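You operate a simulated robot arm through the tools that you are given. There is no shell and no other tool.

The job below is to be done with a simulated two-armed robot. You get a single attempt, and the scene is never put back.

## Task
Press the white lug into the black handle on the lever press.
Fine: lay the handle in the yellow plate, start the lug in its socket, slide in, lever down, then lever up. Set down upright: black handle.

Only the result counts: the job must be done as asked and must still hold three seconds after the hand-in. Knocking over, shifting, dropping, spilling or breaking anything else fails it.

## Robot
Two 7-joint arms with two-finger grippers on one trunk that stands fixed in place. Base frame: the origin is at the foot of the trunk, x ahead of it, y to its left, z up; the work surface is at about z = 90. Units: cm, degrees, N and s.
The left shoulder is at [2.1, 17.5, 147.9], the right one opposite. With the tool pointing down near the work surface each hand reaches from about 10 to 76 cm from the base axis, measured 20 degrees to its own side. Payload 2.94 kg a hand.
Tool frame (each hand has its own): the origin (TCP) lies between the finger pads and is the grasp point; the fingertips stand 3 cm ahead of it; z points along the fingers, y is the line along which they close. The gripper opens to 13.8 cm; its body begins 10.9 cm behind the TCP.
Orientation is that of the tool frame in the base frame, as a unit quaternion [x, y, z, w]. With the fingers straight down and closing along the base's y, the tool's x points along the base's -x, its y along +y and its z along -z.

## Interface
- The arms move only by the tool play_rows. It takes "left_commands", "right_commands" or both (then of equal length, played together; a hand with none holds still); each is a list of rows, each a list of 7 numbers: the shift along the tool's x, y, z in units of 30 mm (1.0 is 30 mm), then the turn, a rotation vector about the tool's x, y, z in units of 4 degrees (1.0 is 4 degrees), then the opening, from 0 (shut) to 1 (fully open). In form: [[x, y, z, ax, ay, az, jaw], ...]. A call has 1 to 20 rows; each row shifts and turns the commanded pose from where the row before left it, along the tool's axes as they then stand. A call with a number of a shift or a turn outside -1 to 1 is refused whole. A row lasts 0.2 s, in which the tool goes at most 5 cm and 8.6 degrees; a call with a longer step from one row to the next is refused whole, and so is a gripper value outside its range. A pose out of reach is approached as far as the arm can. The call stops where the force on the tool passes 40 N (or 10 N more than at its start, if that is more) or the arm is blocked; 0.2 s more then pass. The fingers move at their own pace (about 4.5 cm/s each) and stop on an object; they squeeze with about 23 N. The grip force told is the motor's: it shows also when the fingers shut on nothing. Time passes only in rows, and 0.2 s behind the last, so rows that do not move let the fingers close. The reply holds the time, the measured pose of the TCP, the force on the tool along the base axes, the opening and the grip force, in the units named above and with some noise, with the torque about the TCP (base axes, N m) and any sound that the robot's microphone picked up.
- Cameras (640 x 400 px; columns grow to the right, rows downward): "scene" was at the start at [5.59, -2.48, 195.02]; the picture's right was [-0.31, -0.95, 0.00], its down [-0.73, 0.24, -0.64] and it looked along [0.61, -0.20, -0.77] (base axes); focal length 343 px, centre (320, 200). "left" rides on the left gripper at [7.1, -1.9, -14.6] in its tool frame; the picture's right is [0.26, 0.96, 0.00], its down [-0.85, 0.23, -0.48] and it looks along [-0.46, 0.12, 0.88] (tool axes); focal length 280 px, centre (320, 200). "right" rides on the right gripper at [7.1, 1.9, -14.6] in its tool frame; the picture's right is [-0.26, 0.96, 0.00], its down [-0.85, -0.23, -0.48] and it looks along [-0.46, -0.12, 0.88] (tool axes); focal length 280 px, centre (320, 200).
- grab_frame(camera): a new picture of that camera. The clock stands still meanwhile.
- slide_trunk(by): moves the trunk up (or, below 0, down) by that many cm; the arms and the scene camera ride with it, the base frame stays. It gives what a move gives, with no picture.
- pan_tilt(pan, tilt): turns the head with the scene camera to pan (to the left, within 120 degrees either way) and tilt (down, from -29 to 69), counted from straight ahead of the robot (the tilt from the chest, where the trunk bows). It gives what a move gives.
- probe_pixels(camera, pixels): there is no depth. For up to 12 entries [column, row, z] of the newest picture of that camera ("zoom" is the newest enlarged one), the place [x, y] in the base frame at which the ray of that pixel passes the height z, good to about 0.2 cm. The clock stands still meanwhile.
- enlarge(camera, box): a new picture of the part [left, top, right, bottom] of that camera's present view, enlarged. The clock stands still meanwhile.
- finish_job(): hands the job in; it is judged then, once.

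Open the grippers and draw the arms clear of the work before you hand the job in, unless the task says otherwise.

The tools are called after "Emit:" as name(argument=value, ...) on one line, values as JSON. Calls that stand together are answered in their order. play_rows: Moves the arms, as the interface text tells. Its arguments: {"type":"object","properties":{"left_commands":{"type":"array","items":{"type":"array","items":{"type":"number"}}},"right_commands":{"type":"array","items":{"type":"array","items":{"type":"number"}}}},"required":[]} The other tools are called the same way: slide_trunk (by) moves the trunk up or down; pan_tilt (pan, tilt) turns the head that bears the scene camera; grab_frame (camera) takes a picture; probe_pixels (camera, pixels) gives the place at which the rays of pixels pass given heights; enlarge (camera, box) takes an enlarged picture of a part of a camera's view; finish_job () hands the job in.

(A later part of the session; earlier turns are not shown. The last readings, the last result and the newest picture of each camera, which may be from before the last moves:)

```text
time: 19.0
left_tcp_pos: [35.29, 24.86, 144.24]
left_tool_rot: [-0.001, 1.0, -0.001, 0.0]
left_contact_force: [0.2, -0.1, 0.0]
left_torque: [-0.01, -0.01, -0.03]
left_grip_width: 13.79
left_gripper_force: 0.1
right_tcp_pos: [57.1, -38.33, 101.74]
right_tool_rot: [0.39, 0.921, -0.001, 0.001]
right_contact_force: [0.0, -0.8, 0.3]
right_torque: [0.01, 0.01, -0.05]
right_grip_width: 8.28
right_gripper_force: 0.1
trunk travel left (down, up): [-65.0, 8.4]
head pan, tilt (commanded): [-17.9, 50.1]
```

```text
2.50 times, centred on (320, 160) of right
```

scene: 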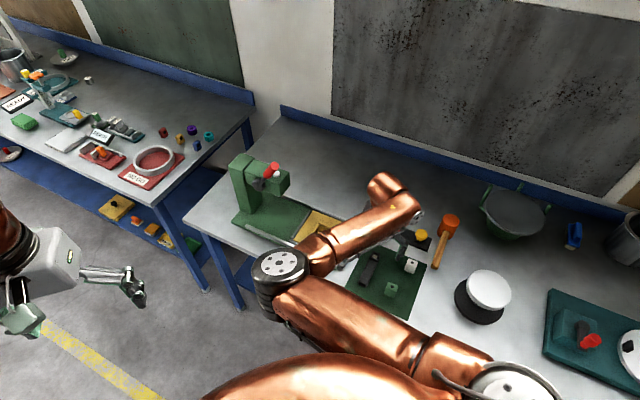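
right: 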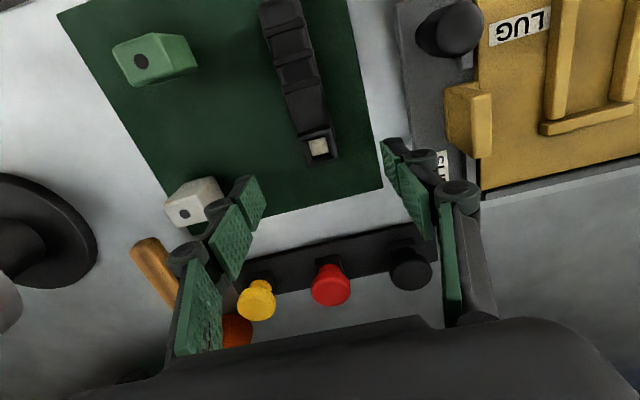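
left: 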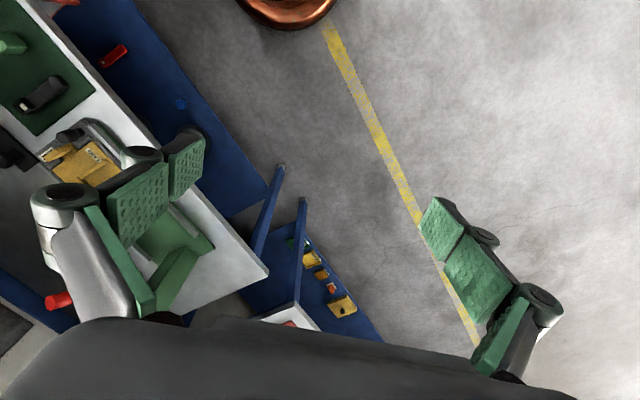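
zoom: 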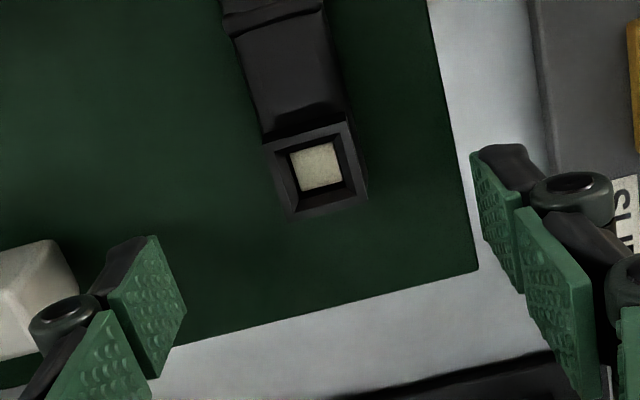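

The collar is centred below the TCP (px (319,148), as predicted). I go down 6.6 cm so the tips stand at about z 92.1 and close.

Emit:
play_rows(right_commands=[[0, 0, 0.74, 0, 0, 0, 0.6], [0, 0, 0.74, 0, 0, 0, 0.6], [0, 0, 0.73, 0, 0, 0, 0.6], [0, 0, 0, 0, 0, 0, 0.45], [0, 0, 0, 0, 0, 0, 0], [0, 0, 0, 0, 0, 0, 0], [0, 0, 0, 0, 0, 0, 0], [0, 0, 0, 0, 0, 0, 0], [0, 0, 0, 0, 0, 0, 0]])

Emit:
grab_frame(camera="right")

Emit:
enlarge(camera="scene", box=[340, 230, 440, 310])

```text
time: 21.0
left_tcp_pos: [35.25, 24.74, 144.22]
left_tool_rot: [-0.001, 1.0, 0.0, 0.0]
left_contact_force: [-0.4, -0.4, 0.5]
left_torque: [0.01, 0.01, -0.04]
left_grip_width: 13.81
left_gripper_force: 0.1
right_tcp_pos: [56.87, -38.45, 94.91]
right_tool_rot: [0.389, 0.921, -0.001, 0.0]
right_contact_force: [0.5, 0.3, -0.4]
right_torque: [0.0, -0.02, 0.03]
right_grip_width: 3.14
right_gripper_force: 22.6
trunk travel left (down, up): [-65.0, 8.4]
head pan, tilt (commanded): [-17.9, 50.1]
```

```text
taken
```

right: 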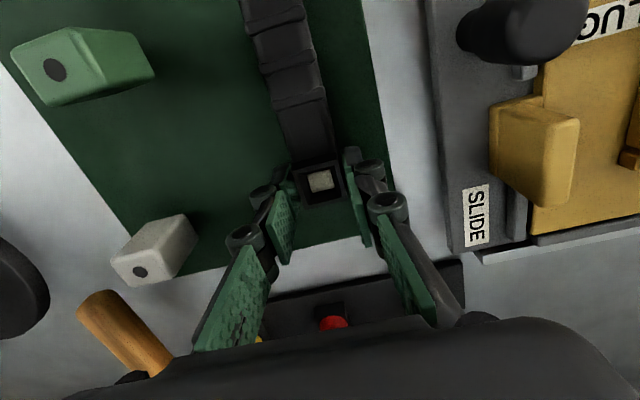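

```text
5.00 times, centred on (390, 270) of scene
```

zoom: 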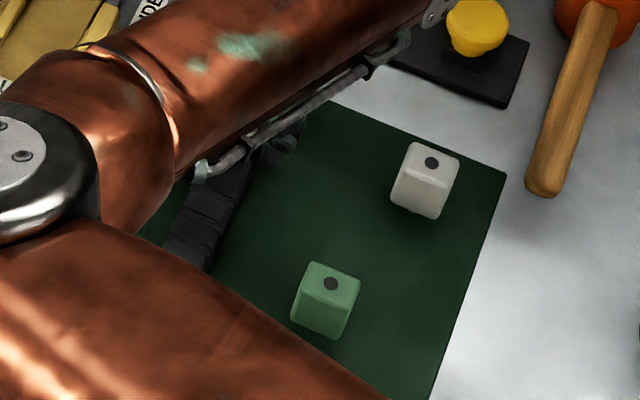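

The jaws hold the collar at 3.14 cm with 22.6 N. I lift it 9 cm and check that it hangs level.

Emit:
play_rows(right_commands=[[0, 0, -0.3, 0, 0, 0, 0], [0, 0, -0.6, 0, 0, 0, 0], [0, 0, -0.7, 0, 0, 0, 0], [0, 0, -0.7, 0, 0, 0, 0], [0, 0, -0.7, 0, 0, 0, 0]])

Emit:
grab_frame(camera="right")

Emit:
enlarge(camera="scene", box=[320, 200, 440, 310])

```text
time: 22.2
left_tcp_pos: [35.25, 24.91, 144.32]
left_tool_rot: [-0.001, 1.0, -0.001, 0.001]
left_contact_force: [-0.1, 0.0, -0.3]
left_torque: [-0.02, 0.03, 0.01]
left_grip_width: 13.8
left_gripper_force: 0.1
right_tcp_pos: [56.51, -38.22, 104.01]
right_tool_rot: [0.39, 0.921, -0.001, -0.001]
right_contact_force: [0.0, -0.4, -0.5]
right_torque: [-0.02, -0.03, 0.03]
right_grip_width: 3.15
right_gripper_force: 23.0
trunk travel left (down, up): [-65.0, 8.4]
head pan, tilt (commanded): [-17.9, 50.1]
```

```text
taken
```

right: 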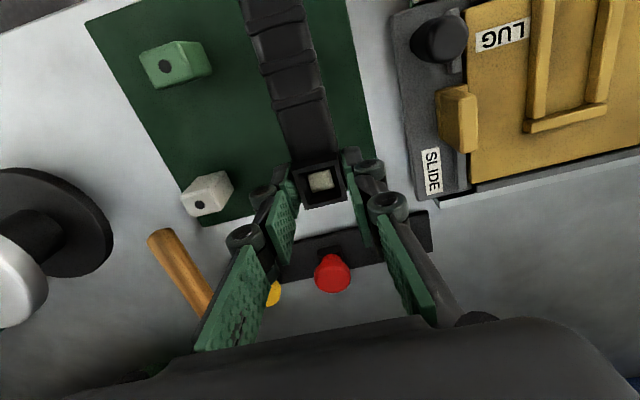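

```text
3.64 times, centred on (380, 255) of scene
```

zoom: 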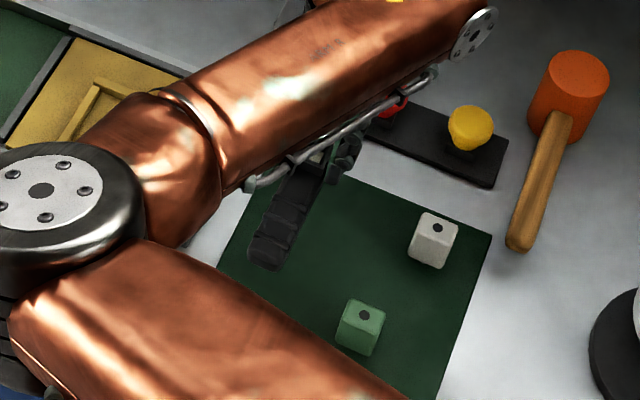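

The handle hangs level and unshifted in the grip. I raise it and carry it along the slide direction toward the U, stopping short to look.

Emit:
play_rows(right_commands=[[0, 0, -0.8, 0, 0, 0, 0], [0, 0, -0.8, 0, 0, 0, 0], [0, 0.8, 0, 0, 0, 0, 0], [0, 0.8, 0, 0, 0, 0, 0], [0, 0.8, 0, 0, 0, 0, 0], [0, 0.8, 0, 0, 0, 0, 0], [0, 0.8, 0, 0, 0, 0, 0], [0, 0.8, 0, 0, 0, 0, 0], [0, 0.8, 0, 0, 0, 0, 0]])

Emit:
grab_frame(camera="right")

Emit:
grab_frame(camera="scene")

```text
time: 24.2
left_tcp_pos: [35.26, 24.76, 144.38]
left_tool_rot: [0.0, 1.0, 0.0, 0.0]
left_contact_force: [-0.6, 0.3, -0.2]
left_torque: [0.02, 0.02, -0.03]
left_grip_width: 13.8
left_gripper_force: 0.1
right_tcp_pos: [65.48, -29.9, 108.9]
right_tool_rot: [0.389, 0.921, 0.0, 0.0]
right_contact_force: [0.2, 0.1, -1.3]
right_torque: [-0.03, -0.02, -0.01]
right_grip_width: 3.12
right_gripper_force: 23.0
right hand out of reach, approached as far as the arm can: row 8, 9
trunk travel left (down, up): [-65.0, 8.4]
head pan, tilt (commanded): [-17.9, 50.1]
```

```text
taken
```

right: 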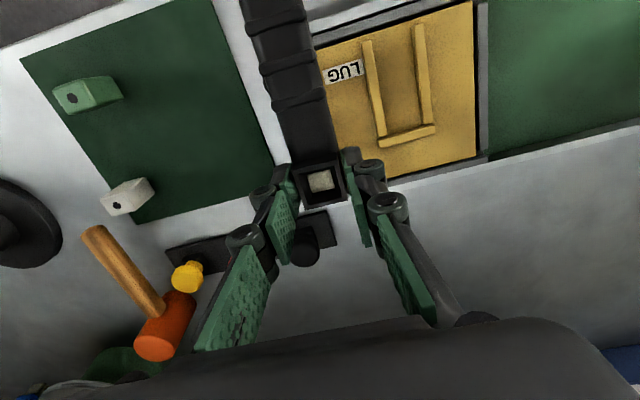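

```text
taken
```

scene: 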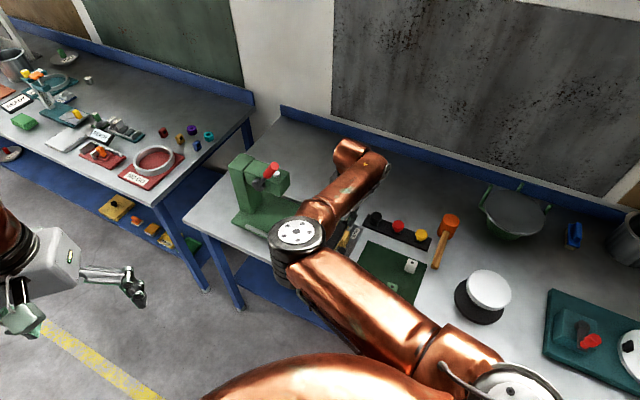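

The arm reported out of reach near [65.5,-29.9] with this yaw. I raise the hand 10 cm, then lower the trunk 10 cm to gain reach.

Emit:
play_rows(right_commands=[[0, 0, -0.85, 0, 0, 0, 0], [0, 0, -0.85, 0, 0, 0, 0], [0, 0, -0.85, 0, 0, 0, 0], [0, 0, -0.85, 0, 0, 0, 0]])

Emit:
slide_trunk(by=-10)

Emit:
grab_frame(camera="scene")

```text
time: 25.2
left_tcp_pos: [35.2, 24.77, 144.15]
left_tool_rot: [-0.001, 1.0, -0.002, 0.0]
left_contact_force: [1.1, 0.2, 0.0]
left_torque: [0.0, -0.04, -0.02]
left_grip_width: 13.81
left_gripper_force: 0.0
right_tcp_pos: [65.34, -29.82, 119.11]
right_tool_rot: [0.389, 0.921, -0.001, 0.0]
right_contact_force: [-0.6, -0.9, -0.6]
right_torque: [-0.03, -0.05, 0.04]
right_grip_width: 3.16
right_gripper_force: 22.7
trunk travel left (down, up): [-65.0, 8.4]
head pan, tilt (commanded): [-17.9, 50.1]
```

```text
time: 26.5
left_tcp_pos: [35.06, 25.07, 134.13]
left_tool_rot: [-0.001, 1.0, 0.0, 0.001]
left_contact_force: [0.6, 0.1, -0.5]
left_torque: [0.0, 0.01, -0.02]
left_grip_width: 13.82
left_gripper_force: 0.2
right_tcp_pos: [65.23, -29.73, 109.1]
right_tool_rot: [0.39, 0.921, 0.0, 0.001]
right_contact_force: [-0.3, -0.1, -0.9]
right_torque: [0.0, -0.04, 0.0]
right_grip_width: 3.15
right_gripper_force: 23.3
trunk travel left (down, up): [-55.0, 18.4]
head pan, tilt (commanded): [-17.9, 50.1]
```

```text
taken
```

scene: 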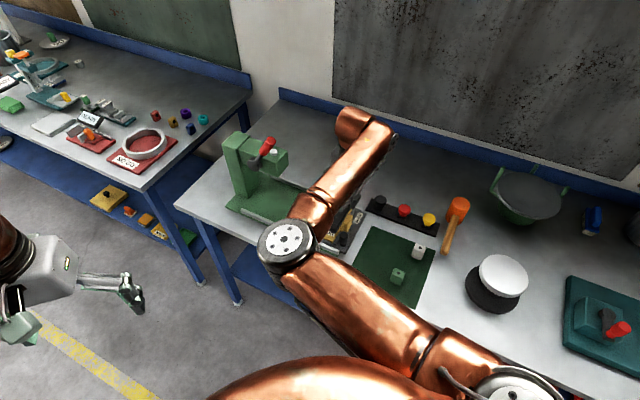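

Trunk is down 10 cm. I try the move onward along the slide direction in small steps.

Emit:
play_rows(right_commands=[[0, 0.4, 0, 0, 0, 0, 0], [0, 0.4, 0, 0, 0, 0, 0], [0, 0.4, 0, 0, 0, 0, 0], [0, 0.4, 0, 0, 0, 0, 0]])

Emit:
grab_frame(camera="right")

```text
time: 27.5
left_tcp_pos: [35.07, 25.15, 134.1]
left_tool_rot: [-0.001, 1.0, -0.002, -0.001]
left_contact_force: [0.6, 0.3, 0.3]
left_torque: [0.01, -0.01, 0.01]
left_grip_width: 13.81
left_gripper_force: 0.0
right_tcp_pos: [66.09, -28.67, 109.03]
right_tool_rot: [0.389, 0.921, 0.0, 0.001]
right_contact_force: [-0.1, -0.5, -0.8]
right_torque: [-0.04, -0.08, 0.0]
right_grip_width: 3.13
right_gripper_force: 23.0
right hand out of reach, approached as far as the arm can: row 2, 3, 4
trunk travel left (down, up): [-55.0, 18.4]
head pan, tilt (commanded): [-17.9, 50.1]
```

```text
taken
```

right: 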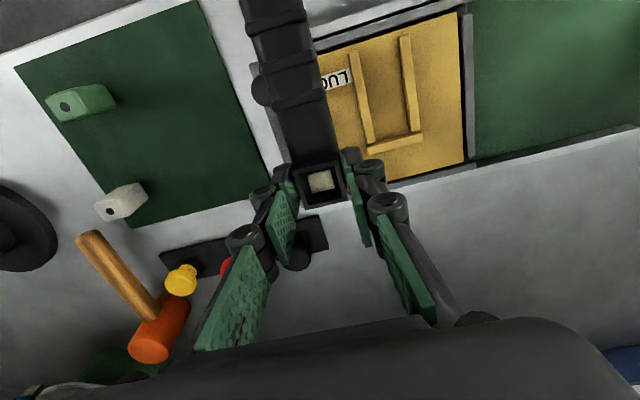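

Still blocked, so it is a wrist-joint limit at this yaw rather than length. I test whether turning the yaw back frees the motion.

Emit:
play_rows(right_commands=[[0, 0, -0.3, 0, 0, -1, 0], [0, 0, -0.3, 0, 0, -1, 0], [0, 0, 0, 0, 0, -1, 0], [0, 0.5, 0, 0, 0, -1, 0], [0, 0.5, 0, 0, 0, 0, 0], [0, 0.5, 0, 0, 0, 0, 0]])

Emit:
grab_frame(camera="scene")

```text
time: 28.9
left_tcp_pos: [35.13, 25.22, 134.03]
left_tool_rot: [-0.001, 1.0, -0.001, 0.0]
left_contact_force: [0.3, -0.3, 0.3]
left_torque: [0.03, 0.01, -0.01]
left_grip_width: 13.79
left_gripper_force: 0.1
right_tcp_pos: [68.35, -24.94, 110.69]
right_tool_rot: [0.256, 0.967, -0.001, 0.0]
right_contact_force: [0.1, 0.3, -0.2]
right_torque: [-0.04, 0.01, -0.02]
right_grip_width: 3.15
right_gripper_force: 22.5
trunk travel left (down, up): [-55.0, 18.4]
head pan, tilt (commanded): [-17.9, 50.1]
```

```text
taken
```

scene: 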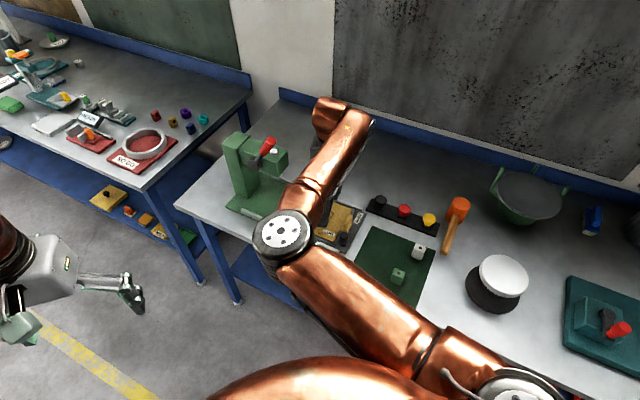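

Yaw was the limit: with 16° less yaw the hand moves freely. The gripper must hold the handle turned by 180°, so I take the handle back to its spot on the mat to regrasp it.

Emit:
play_rows(right_commands=[[0.168, -0.827, 0, 0, 0, 0, 0], [0.168, -0.827, 0, 0, 0, 0, 0], [0.168, -0.827, 0, 0, 0, 0, 0], [0.168, -0.827, 0, 0, 0, 0, 0], [0.168, -0.827, 0, 0, 0, 0, 0], [0.168, -0.827, 0, 0, 0, 0, 0], [0.168, -0.827, 0, 0, 0, 0, 0], [0, 0, 0, 0, 0, 1, 0], [0, 0, 0, 0, 0, 1, 0], [0, 0, 0, 0, 0, 1, 0], [0, 0, 0, 0, 0, 1, 0], [0, 0, 0, 0, 0, 0, 0]])

Emit:
grab_frame(camera="right")

```text
time: 31.5
left_tcp_pos: [35.03, 25.1, 134.05]
left_tool_rot: [-0.002, 1.0, -0.001, -0.001]
left_contact_force: [0.7, 0.1, -0.2]
left_torque: [0.02, 0.05, 0.01]
left_grip_width: 13.79
left_gripper_force: 0.1
right_tcp_pos: [56.67, -38.2, 110.72]
right_tool_rot: [0.39, 0.921, 0.0, -0.001]
right_contact_force: [0.7, -0.9, -0.9]
right_torque: [-0.04, 0.0, 0.02]
right_grip_width: 3.14
right_gripper_force: 22.6
trunk travel left (down, up): [-55.0, 18.4]
head pan, tilt (commanded): [-17.9, 50.1]
```

```text
taken
```

right: 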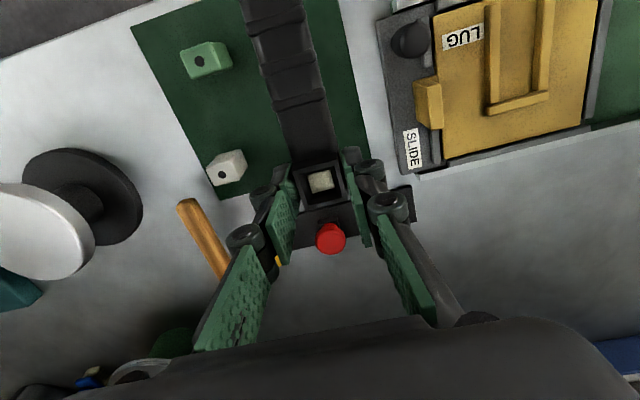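

Back over its old spot at [56.7,-38.2]. I lower to TCP z≈95.1 and open gently.

Emit:
play_rows(right_commands=[[0, 0, 0.8, 0, 0, 0, 0], [0, 0, 0.8, 0, 0, 0, 0], [0, 0, 0.8, 0, 0, 0, 0], [0, 0, 0.8, 0, 0, 0, 0], [0, 0, 0.8, 0, 0, 0, 0], [0, 0, 0.8, 0, 0, 0, 0], [0, 0, 0.3, 0, 0, 0, 0], [0, 0, 0.1, 0, 0, 0, 0], [0, 0, 0, 0, 0, 0, 0]])

```text
time: 33.5
left_tcp_pos: [35.06, 25.14, 134.13]
left_tool_rot: [-0.001, 1.0, -0.001, 0.0]
left_contact_force: [-0.3, 0.3, 0.5]
left_torque: [0.03, 0.03, -0.01]
left_grip_width: 13.8
left_gripper_force: 0.2
right_tcp_pos: [56.69, -38.17, 95.18]
right_tool_rot: [0.391, 0.921, 0.0, 0.0]
right_contact_force: [0.3, -0.8, -0.2]
right_torque: [-0.04, -0.05, 0.01]
right_grip_width: 3.16
right_gripper_force: 23.4
trunk travel left (down, up): [-55.0, 18.4]
head pan, tilt (commanded): [-17.9, 50.1]
```

Height 95.18 with no contact force yet, grasp height was 94.9. I go down 2 mm more, then open to about 7 cm and rise.

Emit:
play_rows(right_commands=[[0, 0, 0.07, 0, 0, 0, 0], [0, 0, 0, 0, 0, 0, 0], [0, 0, 0, 0, 0, 0, 0.3], [0, 0, 0, 0, 0, 0, 0.5], [0, 0, 0, 0, 0, 0, 0.5], [0, 0, 0, 0, 0, 0, 0.5], [0, 0, -0.7, 0, 0, 0, 0.5], [0, 0, -0.9, 0, 0, 0, 0.5], [0, 0, -0.9, 0, 0, 0, 0.5], [0, 0, -0.9, 0, 0, 0, 0.5], [0, 0, -0.9, 0, 0, 0, 0.5]])

Emit:
grab_frame(camera="right")

```text
time: 35.9
left_tcp_pos: [35.06, 25.1, 134.08]
left_tool_rot: [0.0, 1.0, -0.001, 0.001]
left_contact_force: [-0.5, -0.1, -0.2]
left_torque: [-0.01, 0.02, 0.03]
left_grip_width: 13.8
left_gripper_force: 0.1
right_tcp_pos: [56.6, -38.36, 107.64]
right_tool_rot: [0.39, 0.921, -0.002, -0.001]
right_contact_force: [-0.4, -0.4, 0.9]
right_torque: [-0.01, -0.01, 0.02]
right_grip_width: 6.88
right_gripper_force: 0.1
trunk travel left (down, up): [-55.0, 18.4]
head pan, tilt (commanded): [-17.9, 50.1]
```

```text
taken
```

right: 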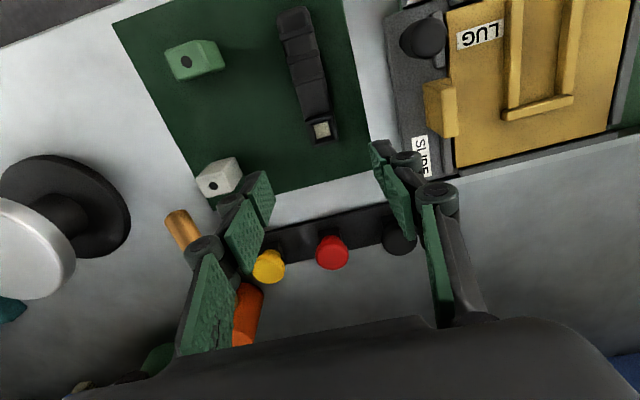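

The handle stands back on the mat. I raise the hand and turn it by -180° in yaw (toward 224°) to test the flipped grip.

Emit:
play_rows(right_commands=[[0, 0, -0.5, 0, 0, -1, 0.5], [0, 0, -0.5, 0, 0, -1, 0.5], [0, 0, -0.5, 0, 0, -1, 0.5], [0, 0, 0, 0, 0, -1, 0.5], [0, 0, 0, 0, 0, -1, 0.5], [0, 0, 0, 0, 0, -1, 0.5], [0, 0, 0, 0, 0, -1, 0.5], [0, 0, 0, 0, 0, -1, 0.5], [0, 0, 0, 0, 0, -1, 0.5], [0, 0, 0, 0, 0, -1, 0.5], [0, 0, 0, 0, 0, -1, 0.5], [0, 0, 0, 0, 0, -1, 0.5], [0, 0, 0, 0, 0, -1, 0.5], [0, 0, 0, 0, 0, -1, 0.5], [0, 0, 0, 0, 0, -1, 0.5], [0, 0, 0, 0, 0, -1, 0.5], [0, 0, 0, 0, 0, -1, 0.5], [0, 0, 0, 0, 0, -1, 0.5], [0, 0, 0, 0, 0, -1, 0.5], [0, 0, 0, 0, 0, -1, 0.5]])

Emit:
play_rows(right_commands=[[0, 0, 0, 0, 0, -1, 0.5], [0, 0, 0, 0, 0, -1, 0.5], [0, 0, 0, 0, 0, -1, 0.5], [0, 0, 0, 0, 0, -1, 0.5], [0, 0, 0, 0, 0, -1, 0.5], [0, 0, 0, 0, 0, -1, 0.5], [0, 0, 0, 0, 0, -1, 0.5], [0, 0, 0, 0, 0, -1, 0.5], [0, 0, 0, 0, 0, -1, 0.5], [0, 0, 0, 0, 0, -1, 0.5], [0, 0, 0, 0, 0, -1, 0.5], [0, 0, 0, 0, 0, -1, 0.5], [0, 0, 0, 0, 0, -1, 0.5], [0, 0, 0, 0, 0, -1, 0.5], [0, 0, 0, 0, 0, -1, 0.5]])

Emit:
grab_frame(camera="scene")

```text
time: 40.1
left_tcp_pos: [35.0, 25.17, 134.12]
left_tool_rot: [-0.001, 1.0, -0.001, 0.0]
left_contact_force: [0.4, -0.4, -0.8]
left_torque: [0.04, 0.01, 0.01]
left_grip_width: 13.79
left_gripper_force: 0.1
right_tcp_pos: [56.67, -38.32, 112.34]
right_tool_rot: [-0.295, 0.956, -0.001, -0.001]
right_contact_force: [0.1, 0.3, 0.0]
right_torque: [0.01, 0.01, -0.01]
right_grip_width: 6.88
right_gripper_force: 0.1
trunk travel left (down, up): [-55.0, 18.4]
head pan, tilt (commanded): [-17.9, 50.1]
```

```text
time: 43.3
left_tcp_pos: [35.03, 25.06, 134.15]
left_tool_rot: [0.0, 1.0, -0.001, 0.0]
left_contact_force: [0.7, -0.3, 0.1]
left_torque: [0.02, -0.04, 0.01]
left_grip_width: 13.81
left_gripper_force: 0.2
right_tcp_pos: [56.59, -38.23, 112.35]
right_tool_rot: [0.732, -0.681, 0.001, 0.001]
right_contact_force: [0.2, -0.8, 0.8]
right_torque: [0.01, 0.02, 0.03]
right_grip_width: 6.88
right_gripper_force: 0.1
trunk travel left (down, up): [-55.0, 18.4]
head pan, tilt (commanded): [-17.9, 50.1]
```

```text
taken
```

scene: 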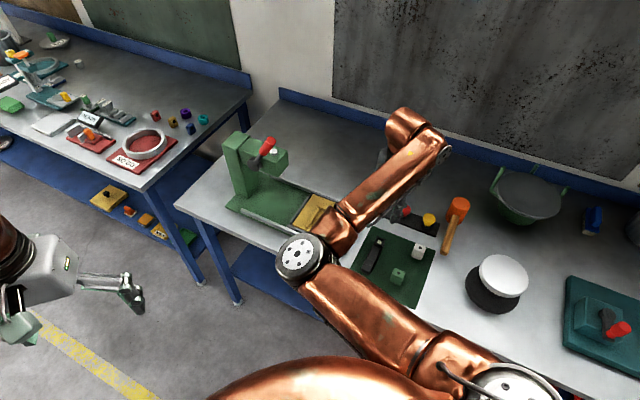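

Yaw is now 184° with no reach trouble. I turn 40° more to 224° and then test the reach over the U position at height.

Emit:
play_rows(right_commands=[[0, 0, 0, 0, 0, -1, 0.5], [0, 0, 0, 0, 0, -1, 0.5], [0, 0, 0, 0, 0, -1, 0.5], [0, 0, 0, 0, 0, -1, 0.5], [0, 0, 0, 0, 0, -1, 0.5], [0, 0, 0, 0, 0, -1, 0.5], [0, 0, 0, 0, 0, -1, 0.5], [0, 0, 0, 0, 0, -1, 0.5], [0, 0, 0, 0, 0, -1, 0.5], [0, 0, 0, 0, 0, -1, 0.5]])

Emit:
grab_frame(camera="right")

```text
time: 45.5
left_tcp_pos: [35.12, 25.11, 134.13]
left_tool_rot: [-0.001, 1.0, 0.0, 0.0]
left_contact_force: [0.0, -0.1, 0.0]
left_torque: [-0.01, -0.02, 0.0]
left_grip_width: 13.82
left_gripper_force: 0.0
right_tcp_pos: [56.72, -38.43, 112.34]
right_tool_rot: [0.921, -0.389, 0.0, 0.0]
right_contact_force: [-0.5, 0.3, -0.1]
right_torque: [0.02, 0.01, 0.02]
right_grip_width: 6.9
right_gripper_force: 0.1
trunk travel left (down, up): [-55.0, 18.4]
head pan, tilt (commanded): [-17.9, 50.1]
```

```text
taken
```

right: 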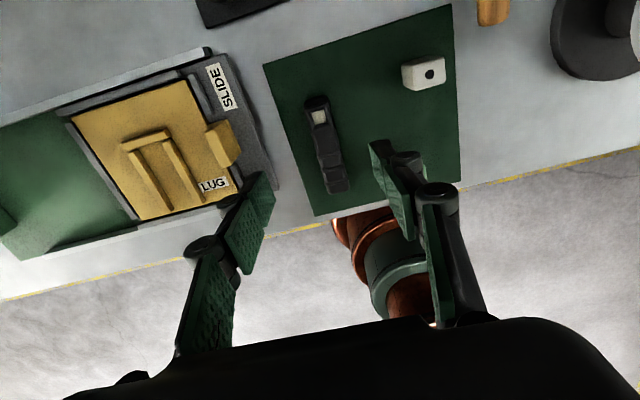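

The flipped yaw works here. I now test the reach by moving over the U (about [71.5,-24.5]) at this height.

Emit:
play_rows(right_commands=[[0.02, -0.95, 0, 0, 0, 0, 0.5], [0.02, -0.95, 0, 0, 0, 0, 0.5], [0.02, -0.95, 0, 0, 0, 0, 0.5], [0.02, -0.95, 0, 0, 0, 0, 0.5], [0.02, -0.95, 0, 0, 0, 0, 0.5], [0.02, -0.95, 0, 0, 0, 0, 0.5], [0.02, -0.95, 0, 0, 0, 0, 0.5]])

Emit:
grab_frame(camera="right")

Emit:
grab_frame(camera="scene")

```text
time: 47.1
left_tcp_pos: [35.19, 25.22, 134.1]
left_tool_rot: [-0.001, 1.0, -0.001, 0.0]
left_contact_force: [0.4, 0.4, -0.5]
left_torque: [0.01, 0.02, 0.03]
left_grip_width: 13.8
left_gripper_force: 0.1
right_tcp_pos: [71.29, -24.65, 112.42]
right_tool_rot: [0.921, -0.39, 0.0, 0.001]
right_contact_force: [0.3, -0.4, -0.4]
right_torque: [-0.03, 0.02, -0.02]
right_grip_width: 6.89
right_gripper_force: 0.0
trunk travel left (down, up): [-55.0, 18.4]
head pan, tilt (commanded): [-17.9, 50.1]
```

```text
taken
```

right: 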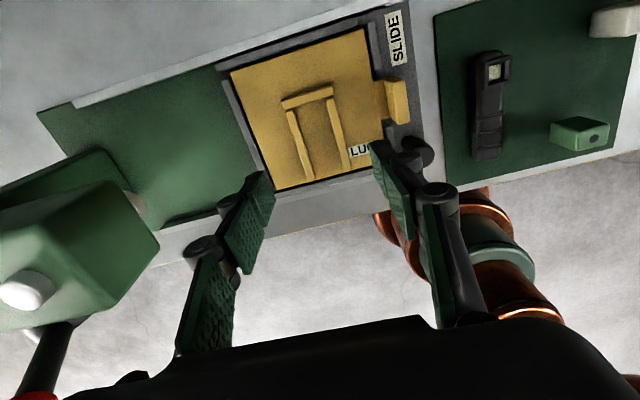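

```text
taken
```

scene: 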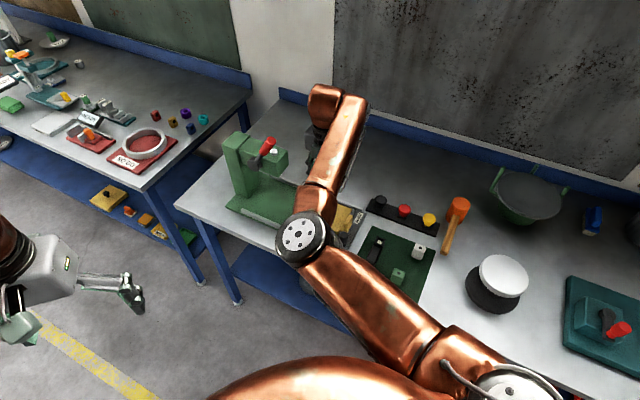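

The flipped pose reaches [71.3,-24.65]. The camera sees the U at px (315,130); I enlarge it and the press head.

Emit:
enlarge(camera="right", box=[220, 40, 430, 200])

Emit:
enlarge(camera="right", box=[0, 100, 240, 400])

```text
2.50 times, centred on (325, 120) of right
```

zoom: 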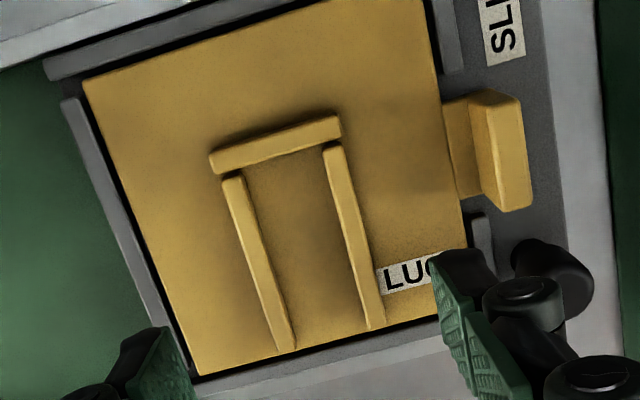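

```text
1.33 times, centred on (120, 250) of right
```

zoom: 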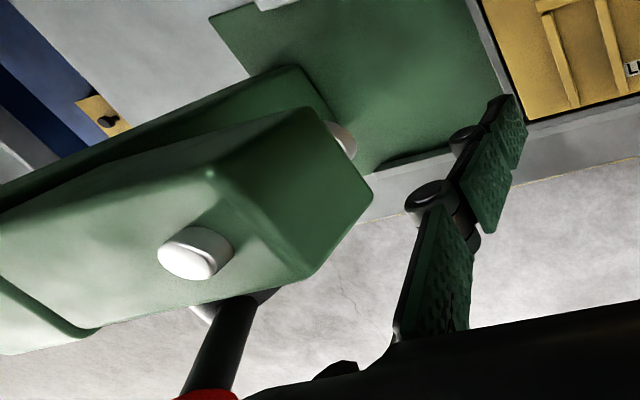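

I probe the rib edges at candidate top heights from this good view.

Emit:
enlarge(camera="right", box=[220, 40, 430, 200])

Emit:
probe_pixels(camera="zoom", pixels=[[213, 153, 94.5], [335, 116, 94.5], [343, 138, 94.5], [217, 175, 94.5], [247, 180, 94.5], [295, 345, 94.5], [325, 152, 94.5], [367, 328, 94.5], [225, 182, 94.5], [275, 350, 94.5], [343, 148, 94.5], [385, 322, 94.5]])

Emit:
probe_pixels(camera="zoom", pixels=[[213, 153, 95.5], [335, 116, 95.5], [82, 78, 93.5], [432, 0, 93.5], [466, 250, 93.5], [195, 375, 93.5], [280, 160, 93.5], [335, 335, 93.5]])

Emit:
probe_pixels(camera="right", pixels=[[26, 290, 114], [26, 290, 116], [26, 290, 118], [137, 205, 104], [137, 205, 106], [137, 205, 108], [37, 227, 114], [120, 180, 114], [160, 250, 114]])

```text
2.50 times, centred on (325, 120) of right
```

zoom: 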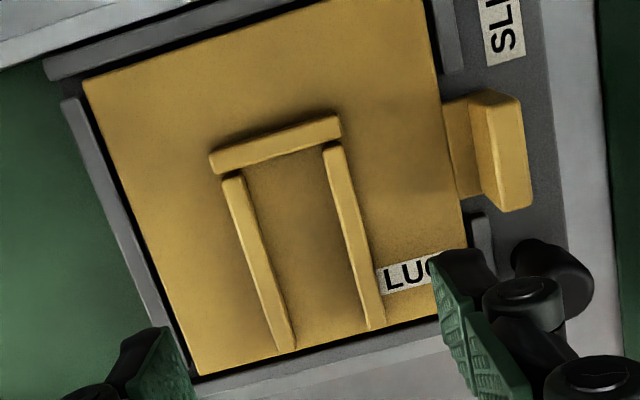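

```text
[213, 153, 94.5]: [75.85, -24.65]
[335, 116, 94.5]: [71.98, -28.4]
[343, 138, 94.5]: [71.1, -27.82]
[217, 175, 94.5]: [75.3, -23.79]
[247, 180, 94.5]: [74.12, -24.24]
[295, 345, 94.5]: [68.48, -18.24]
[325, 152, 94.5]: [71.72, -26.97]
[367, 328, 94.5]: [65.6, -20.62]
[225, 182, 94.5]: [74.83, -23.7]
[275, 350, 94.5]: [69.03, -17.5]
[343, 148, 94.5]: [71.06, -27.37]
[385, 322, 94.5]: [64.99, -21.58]
```

```text
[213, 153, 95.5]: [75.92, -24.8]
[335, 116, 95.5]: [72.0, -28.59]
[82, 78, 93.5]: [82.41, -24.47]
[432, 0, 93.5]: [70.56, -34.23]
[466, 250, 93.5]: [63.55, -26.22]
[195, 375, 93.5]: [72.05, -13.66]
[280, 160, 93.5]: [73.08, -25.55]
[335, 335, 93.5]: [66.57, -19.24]
```

```text
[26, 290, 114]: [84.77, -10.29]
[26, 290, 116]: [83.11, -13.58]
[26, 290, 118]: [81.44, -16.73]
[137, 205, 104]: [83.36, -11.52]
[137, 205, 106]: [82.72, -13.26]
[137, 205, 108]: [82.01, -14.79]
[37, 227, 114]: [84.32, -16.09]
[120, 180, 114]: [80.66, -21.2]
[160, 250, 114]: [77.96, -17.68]
```

The U gap is ≈3.65 cm at yaw 223.6° (matching the tool), inner end face near [73.2,-25.8], ram near [83.2,-13.1]; handle collar target about [71.85,-24.5]. I return over the handle to regrasp it with this flipped yaw.

Emit:
play_rows(right_commands=[[-0.016, 0.951, 0, 0, 0, 0, 0.5], [-0.016, 0.951, 0, 0, 0, 0, 0.5], [-0.016, 0.951, 0, 0, 0, 0, 0.5], [-0.016, 0.951, 0, 0, 0, 0, 0.5], [-0.016, 0.951, 0, 0, 0, 0, 0.5], [-0.016, 0.951, 0, 0, 0, 0, 0.5], [-0.016, 0.951, 0, 0, 0, 0, 0.5], [0, 0, 0.9, 0, 0, 0, 0.5], [0, 0, 0.9, 0, 0, 0, 0.5], [0, 0, 0.9, 0, 0, 0, 0.5], [0, 0, 0, 0, 0, 0, 0.5]])

Emit:
grab_frame(camera="right")

Emit:
enlarge(camera="right", box=[220, 80, 420, 240])

```text
time: 49.5
left_tcp_pos: [35.05, 25.16, 134.08]
left_tool_rot: [0.0, 1.0, -0.002, 0.0]
left_contact_force: [0.0, 0.6, -0.6]
left_torque: [-0.02, -0.01, 0.0]
left_grip_width: 13.78
left_gripper_force: 0.0
right_tcp_pos: [56.98, -38.49, 104.5]
right_tool_rot: [0.921, -0.39, 0.0, 0.002]
right_contact_force: [1.1, 0.9, -0.2]
right_torque: [-0.03, 0.02, 0.02]
right_grip_width: 6.92
right_gripper_force: 0.1
trunk travel left (down, up): [-55.0, 18.4]
head pan, tilt (commanded): [-17.9, 50.1]
```

```text
taken
```

right: 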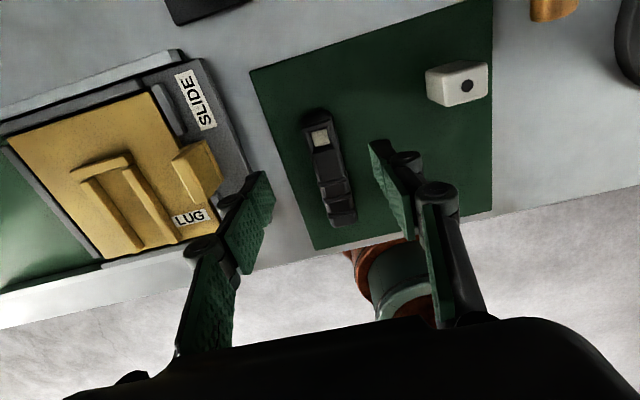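

```text
2.50 times, centred on (320, 160) of right
```

zoom: 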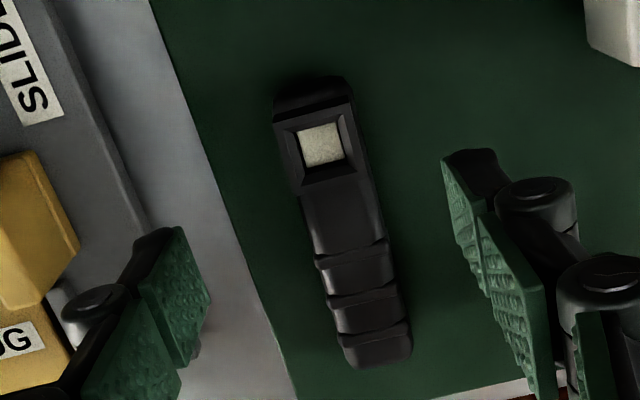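

The collar is again right below the TCP; from this side I also see a nose beyond the collar. I probe the nose end and collar to know the socket-to-end distance.

Emit:
probe_pixels(camera="zoom", pixels=[[310, 78, 91], [310, 78, 92.5], [273, 100, 92], [348, 80, 92], [324, 147, 94], [280, 125, 94], [350, 105, 94], [365, 170, 94], [300, 190, 94], [375, 368, 91], [320, 145, 93], [395, 240, 92]])

```text
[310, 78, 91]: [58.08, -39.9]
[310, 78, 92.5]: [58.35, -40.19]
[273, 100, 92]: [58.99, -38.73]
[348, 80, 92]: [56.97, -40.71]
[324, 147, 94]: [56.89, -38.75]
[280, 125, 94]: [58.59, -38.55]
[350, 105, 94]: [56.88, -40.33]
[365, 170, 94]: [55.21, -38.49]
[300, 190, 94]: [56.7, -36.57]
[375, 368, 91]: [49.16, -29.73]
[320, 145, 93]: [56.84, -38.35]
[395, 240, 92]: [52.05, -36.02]
```

The nose end is 2.0 cm from the socket centre, so with the nose against the closed rib the socket lies right on the ram line. I go down to TCP z≈95.25 and close on the collar.

Emit:
play_rows(right_commands=[[0, 0, 0.8, 0, 0, 0, 0.5], [0, 0, 0.8, 0, 0, 0, 0.5], [0, 0, 0.8, 0, 0, 0, 0.5], [0, 0, 0.6, 0, 0, 0, 0.5], [0, 0, 0.08, 0, 0, 0, 0.5], [0, 0, 0, 0, 0, 0, 0.3], [0, 0, 0, 0, 0, 0, 0], [0, 0, 0, 0, 0, 0, 0], [0, 0, 0, 0, 0, 0, 0], [0, 0, 0, 0, 0, 0, 0], [0, 0, 0, 0, 0, 0, 0]])

Emit:
grab_frame(camera="right")

```text
time: 51.9
left_tcp_pos: [35.08, 25.09, 134.06]
left_tool_rot: [-0.001, 1.0, 0.0, 0.0]
left_contact_force: [-0.7, 0.0, 0.9]
left_torque: [-0.01, 0.03, -0.01]
left_grip_width: 13.78
left_gripper_force: 0.1
right_tcp_pos: [56.71, -38.57, 94.98]
right_tool_rot: [0.921, -0.39, -0.001, 0.001]
right_contact_force: [0.0, -0.5, -0.6]
right_torque: [-0.01, -0.02, -0.04]
right_grip_width: 3.12
right_gripper_force: 22.9
trunk travel left (down, up): [-55.0, 18.4]
head pan, tilt (commanded): [-17.9, 50.1]
```

```text
taken
```

right: 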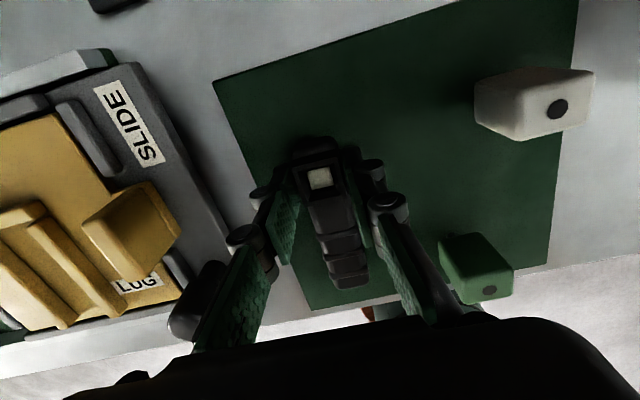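

Gripped at 3.12 cm with 22.9 N. I lift 14 cm, then carry it over the U.

Emit:
play_rows(right_commands=[[0, 0, -0.3, 0, 0, 0, 0], [0, 0, -0.8, 0, 0, 0, 0], [0, 0, -0.9, 0, 0, 0, 0], [0, 0, -0.9, 0, 0, 0, 0], [0, 0, -0.9, 0, 0, 0, 0], [0, 0, -0.9, 0, 0, 0, 0], [0, -0.7, 0, 0, 0, 0, 0], [0, -0.9, 0, 0, 0, 0, 0], [0, -0.9, 0, 0, 0, 0, 0], [0, -0.9, 0, 0, 0, 0, 0], [0, -0.9, 0, 0, 0, 0, 0], [0, -0.9, 0, 0, 0, 0, 0], [0, -0.9, 0, 0, 0, 0, 0], [0, -0.7, 0, 0, 0, 0, 0], [0, 0, 0, 0, 0, 0, 0]])

Emit:
grab_frame(camera="right")

Emit:
enlarge(camera="right", box=[200, 40, 440, 240])

Emit:
enlarge(camera="scene", box=[200, 80, 440, 280])

```text
time: 55.1
left_tcp_pos: [34.92, 25.17, 134.18]
left_tool_rot: [-0.001, 1.0, -0.001, -0.001]
left_contact_force: [-0.5, -0.2, 0.8]
left_torque: [0.0, -0.01, 0.0]
left_grip_width: 13.79
left_gripper_force: 0.0
right_tcp_pos: [71.34, -24.15, 109.38]
right_tool_rot: [0.921, -0.39, 0.001, 0.002]
right_contact_force: [0.0, 0.0, -1.0]
right_torque: [-0.04, -0.06, 0.01]
right_grip_width: 3.14
right_gripper_force: 23.3
trunk travel left (down, up): [-55.0, 18.4]
head pan, tilt (commanded): [-17.9, 50.1]
```

```text
taken
```

right: 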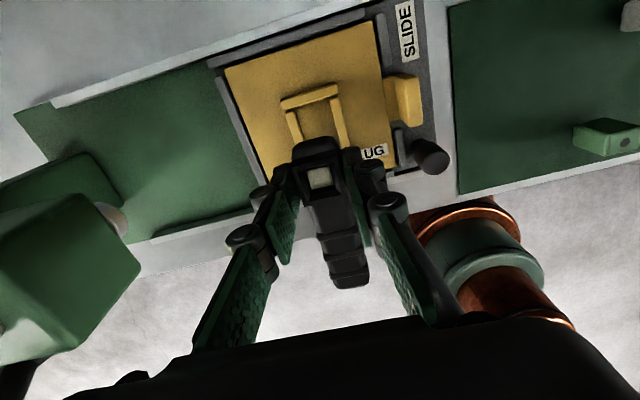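

```text
2.00 times, centred on (320, 140) of right
```

zoom: 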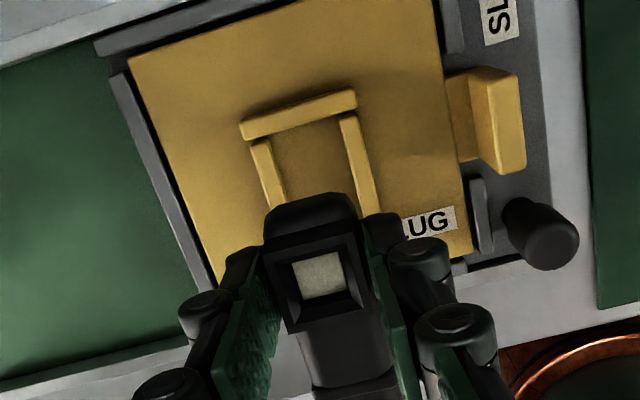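

```text
2.00 times, centred on (320, 180) of scene
```

zoom: 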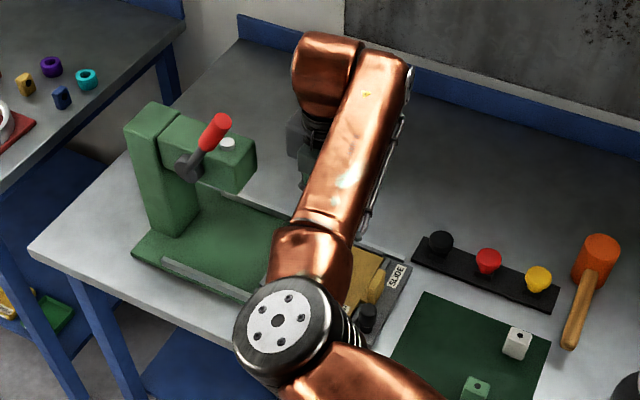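

The handle is right over the U with matching yaw; the nose will go toward the closed rib. I lower to about z 102 to compare positions more closely.

Emit:
play_rows(right_commands=[[0, 0, 0.6, 0, 0, 0, 0], [0, 0, 0.6, 0, 0, 0, 0], [0, 0, 0.6, 0, 0, 0, 0], [0, 0, 0.6, 0, 0, 0, 0], [0, 0, 0, 0, 0, 0, 0], [0, 0, 0, 0, 0, 0, 0]])

Emit:
grab_frame(camera="right")

Emit:
enlarge(camera="right", box=[220, 60, 420, 220])

```text
time: 56.5
left_tcp_pos: [35.08, 25.06, 134.01]
left_tool_rot: [-0.001, 1.0, 0.0, 0.001]
left_contact_force: [-0.4, -0.4, 0.3]
left_torque: [0.01, -0.01, 0.02]
left_grip_width: 13.8
left_gripper_force: 0.0
right_tcp_pos: [71.43, -24.28, 101.85]
right_tool_rot: [0.921, -0.39, 0.0, 0.001]
right_contact_force: [0.3, -0.1, -0.7]
right_torque: [-0.02, -0.01, -0.02]
right_grip_width: 3.15
right_gripper_force: 23.2
trunk travel left (down, up): [-55.0, 18.4]
head pan, tilt (commanded): [-17.9, 50.1]
```

```text
taken
```

right: 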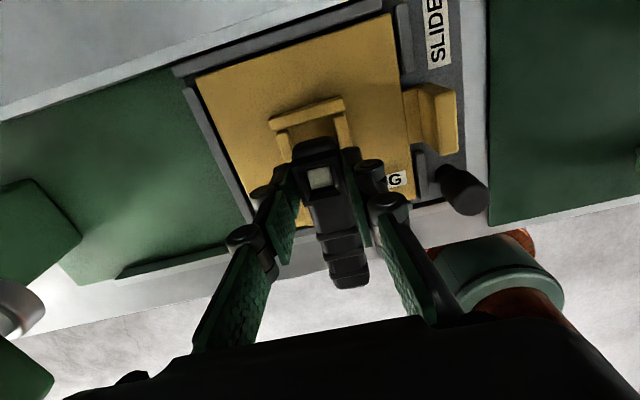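

```text
2.50 times, centred on (320, 140) of right
```

zoom: 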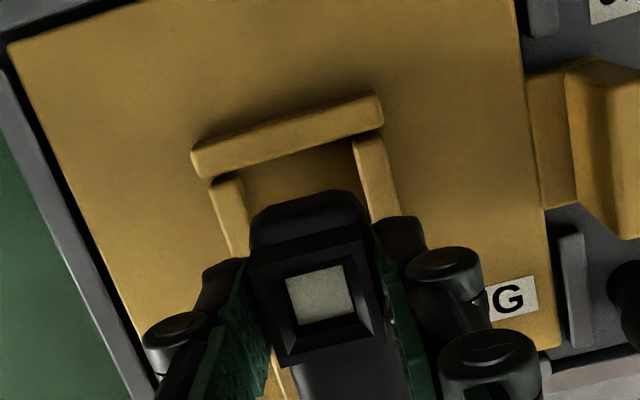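

I probe the visible rib edges again from this height to fix the exact target.

Emit:
probe_pixels(camera="zoom", pixels=[[212, 179, 94.4], [384, 126, 94.4], [243, 178, 94.4], [252, 235, 94.4], [353, 145, 94.4], [372, 212, 94.4], [192, 152, 94.4], [375, 95, 94.4], [210, 183, 94.4], [385, 138, 94.4], [400, 215, 94.4], [228, 255, 94.4]])

```text
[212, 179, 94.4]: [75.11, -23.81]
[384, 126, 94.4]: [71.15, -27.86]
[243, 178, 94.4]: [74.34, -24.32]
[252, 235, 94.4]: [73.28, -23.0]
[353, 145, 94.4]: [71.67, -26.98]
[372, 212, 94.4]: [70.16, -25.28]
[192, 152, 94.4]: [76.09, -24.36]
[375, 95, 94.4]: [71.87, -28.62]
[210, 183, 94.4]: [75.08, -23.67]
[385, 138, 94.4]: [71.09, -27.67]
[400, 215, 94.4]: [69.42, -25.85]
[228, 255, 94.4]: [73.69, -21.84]
```

The TCP is about 1.5 mm off the U centre line and the nose would leave ~4 mm to the closed rib. I correct (tool x +1.5 mm, y −1.5 mm) and lower to z≈98.9.

Emit:
play_rows(right_commands=[[0.05, -0.05, 0.2, 0, 0, 0, 0], [0, 0, 0.3, 0, 0, 0, 0], [0, 0, 0.3, 0, 0, 0, 0], [0, 0, 0.2, 0, 0, 0, 0], [0, 0, 0, 0, 0, 0, 0], [0, 0, 0, 0, 0, 0, 0]])

Emit:
enlarge(camera="right", box=[220, 60, 420, 220])

```text
time: 57.9
left_tcp_pos: [34.96, 25.12, 134.2]
left_tool_rot: [-0.001, 1.0, -0.001, 0.0]
left_contact_force: [0.1, -0.7, -1.4]
left_torque: [-0.03, -0.02, 0.01]
left_grip_width: 13.8
left_gripper_force: 0.1
right_tcp_pos: [71.5, -24.12, 98.83]
right_tool_rot: [0.921, -0.39, -0.001, 0.002]
right_contact_force: [-0.4, 0.1, -1.2]
right_torque: [-0.06, 0.01, 0.01]
right_grip_width: 3.13
right_gripper_force: 23.3
trunk travel left (down, up): [-55.0, 18.4]
head pan, tilt (commanded): [-17.9, 50.1]
```

```text
2.50 times, centred on (320, 140) of right
```

zoom: 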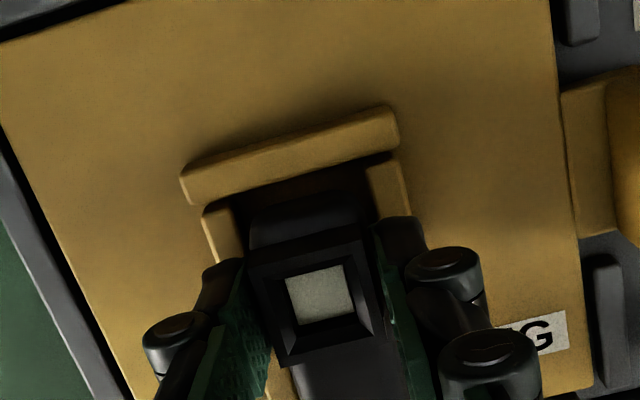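

The nose sits between the ribs just before the closed rib. I continue down in 2–3 mm steps watching the force.

Emit:
play_rows(right_commands=[[0, 0, 0.1, 0, 0, 0, 0], [0, 0, 0.1, 0, 0, 0, 0], [0, 0, 0, 0, 0, 0, 0]])

```text
time: 58.7
left_tcp_pos: [34.99, 25.09, 134.02]
left_tool_rot: [-0.001, 1.0, -0.001, 0.0]
left_contact_force: [-0.5, 0.4, 1.2]
left_torque: [0.0, 0.01, 0.0]
left_grip_width: 13.8
left_gripper_force: 0.0
right_tcp_pos: [71.54, -24.17, 98.27]
right_tool_rot: [0.921, -0.39, -0.001, 0.001]
right_contact_force: [0.3, 0.9, -1.3]
right_torque: [-0.06, -0.01, -0.02]
right_grip_width: 3.14
right_gripper_force: 22.9
trunk travel left (down, up): [-55.0, 18.4]
head pan, tilt (commanded): [-17.9, 50.1]
```

No contact yet at z≈98.3 (only the weight shows). I step down further by 1.5 mm at a time.

Emit:
play_rows(right_commands=[[0, 0, 0.05, 0, 0, 0, 0], [0, 0, 0.05, 0, 0, 0, 0], [0, 0, 0, 0, 0, 0, 0]])

```text
time: 59.5
left_tcp_pos: [35.02, 25.15, 134.08]
left_tool_rot: [-0.001, 1.0, -0.002, 0.0]
left_contact_force: [-0.3, 0.2, 0.3]
left_torque: [-0.01, 0.01, 0.02]
left_grip_width: 13.8
left_gripper_force: 0.1
right_tcp_pos: [71.53, -24.17, 98.27]
right_tool_rot: [0.921, -0.39, 0.0, 0.0]
right_contact_force: [0.0, -1.5, 7.9]
right_torque: [0.37, 0.47, 0.06]
right_grip_width: 3.16
right_gripper_force: 23.3
trunk travel left (down, up): [-55.0, 18.4]
head pan, tilt (commanded): [-17.9, 50.1]
```

Contact: 7.9 N with a torque that puts the touch ~7.5 cm toward the plain end (at the plate's near edge). I press 1.5 mm further to see whether the socket end seats too.

Emit:
play_rows(right_commands=[[0, 0, 0.05, 0, 0, 0, 0], [0, 0, 0, 0, 0, 0, 0]])

Emit:
enlarge(camera="right", box=[200, 60, 480, 300])

Emit:
enlarge(camera="scene", box=[240, 130, 400, 270])

```text
time: 60.1
left_tcp_pos: [34.92, 25.09, 134.08]
left_tool_rot: [-0.001, 1.0, -0.001, 0.002]
left_contact_force: [-0.3, -0.7, 0.3]
left_torque: [-0.02, -0.03, -0.01]
left_grip_width: 13.78
left_gripper_force: 0.0
right_tcp_pos: [71.53, -24.27, 98.19]
right_tool_rot: [0.921, -0.39, 0.004, 0.0]
right_contact_force: [1.5, -0.1, 17.6]
right_torque: [0.25, 0.19, -0.03]
right_grip_width: 3.16
right_gripper_force: 23.3
trunk travel left (down, up): [-55.0, 18.4]
head pan, tilt (commanded): [-17.9, 50.1]
```

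```text
1.67 times, centred on (340, 180) of right
```

zoom: 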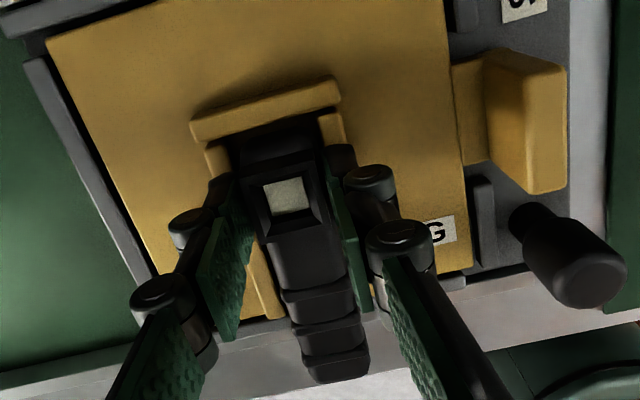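

```text
2.86 times, centred on (320, 200) of scene
```

zoom: 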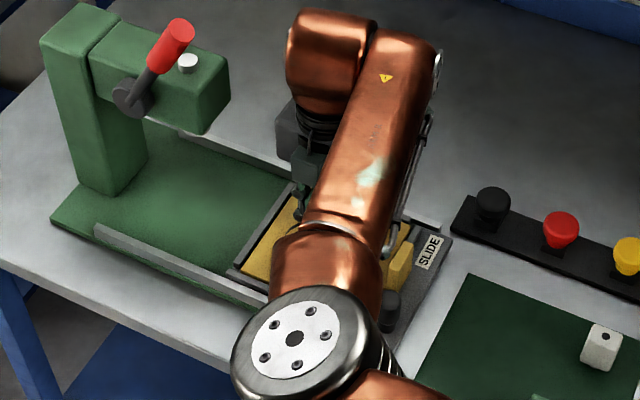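

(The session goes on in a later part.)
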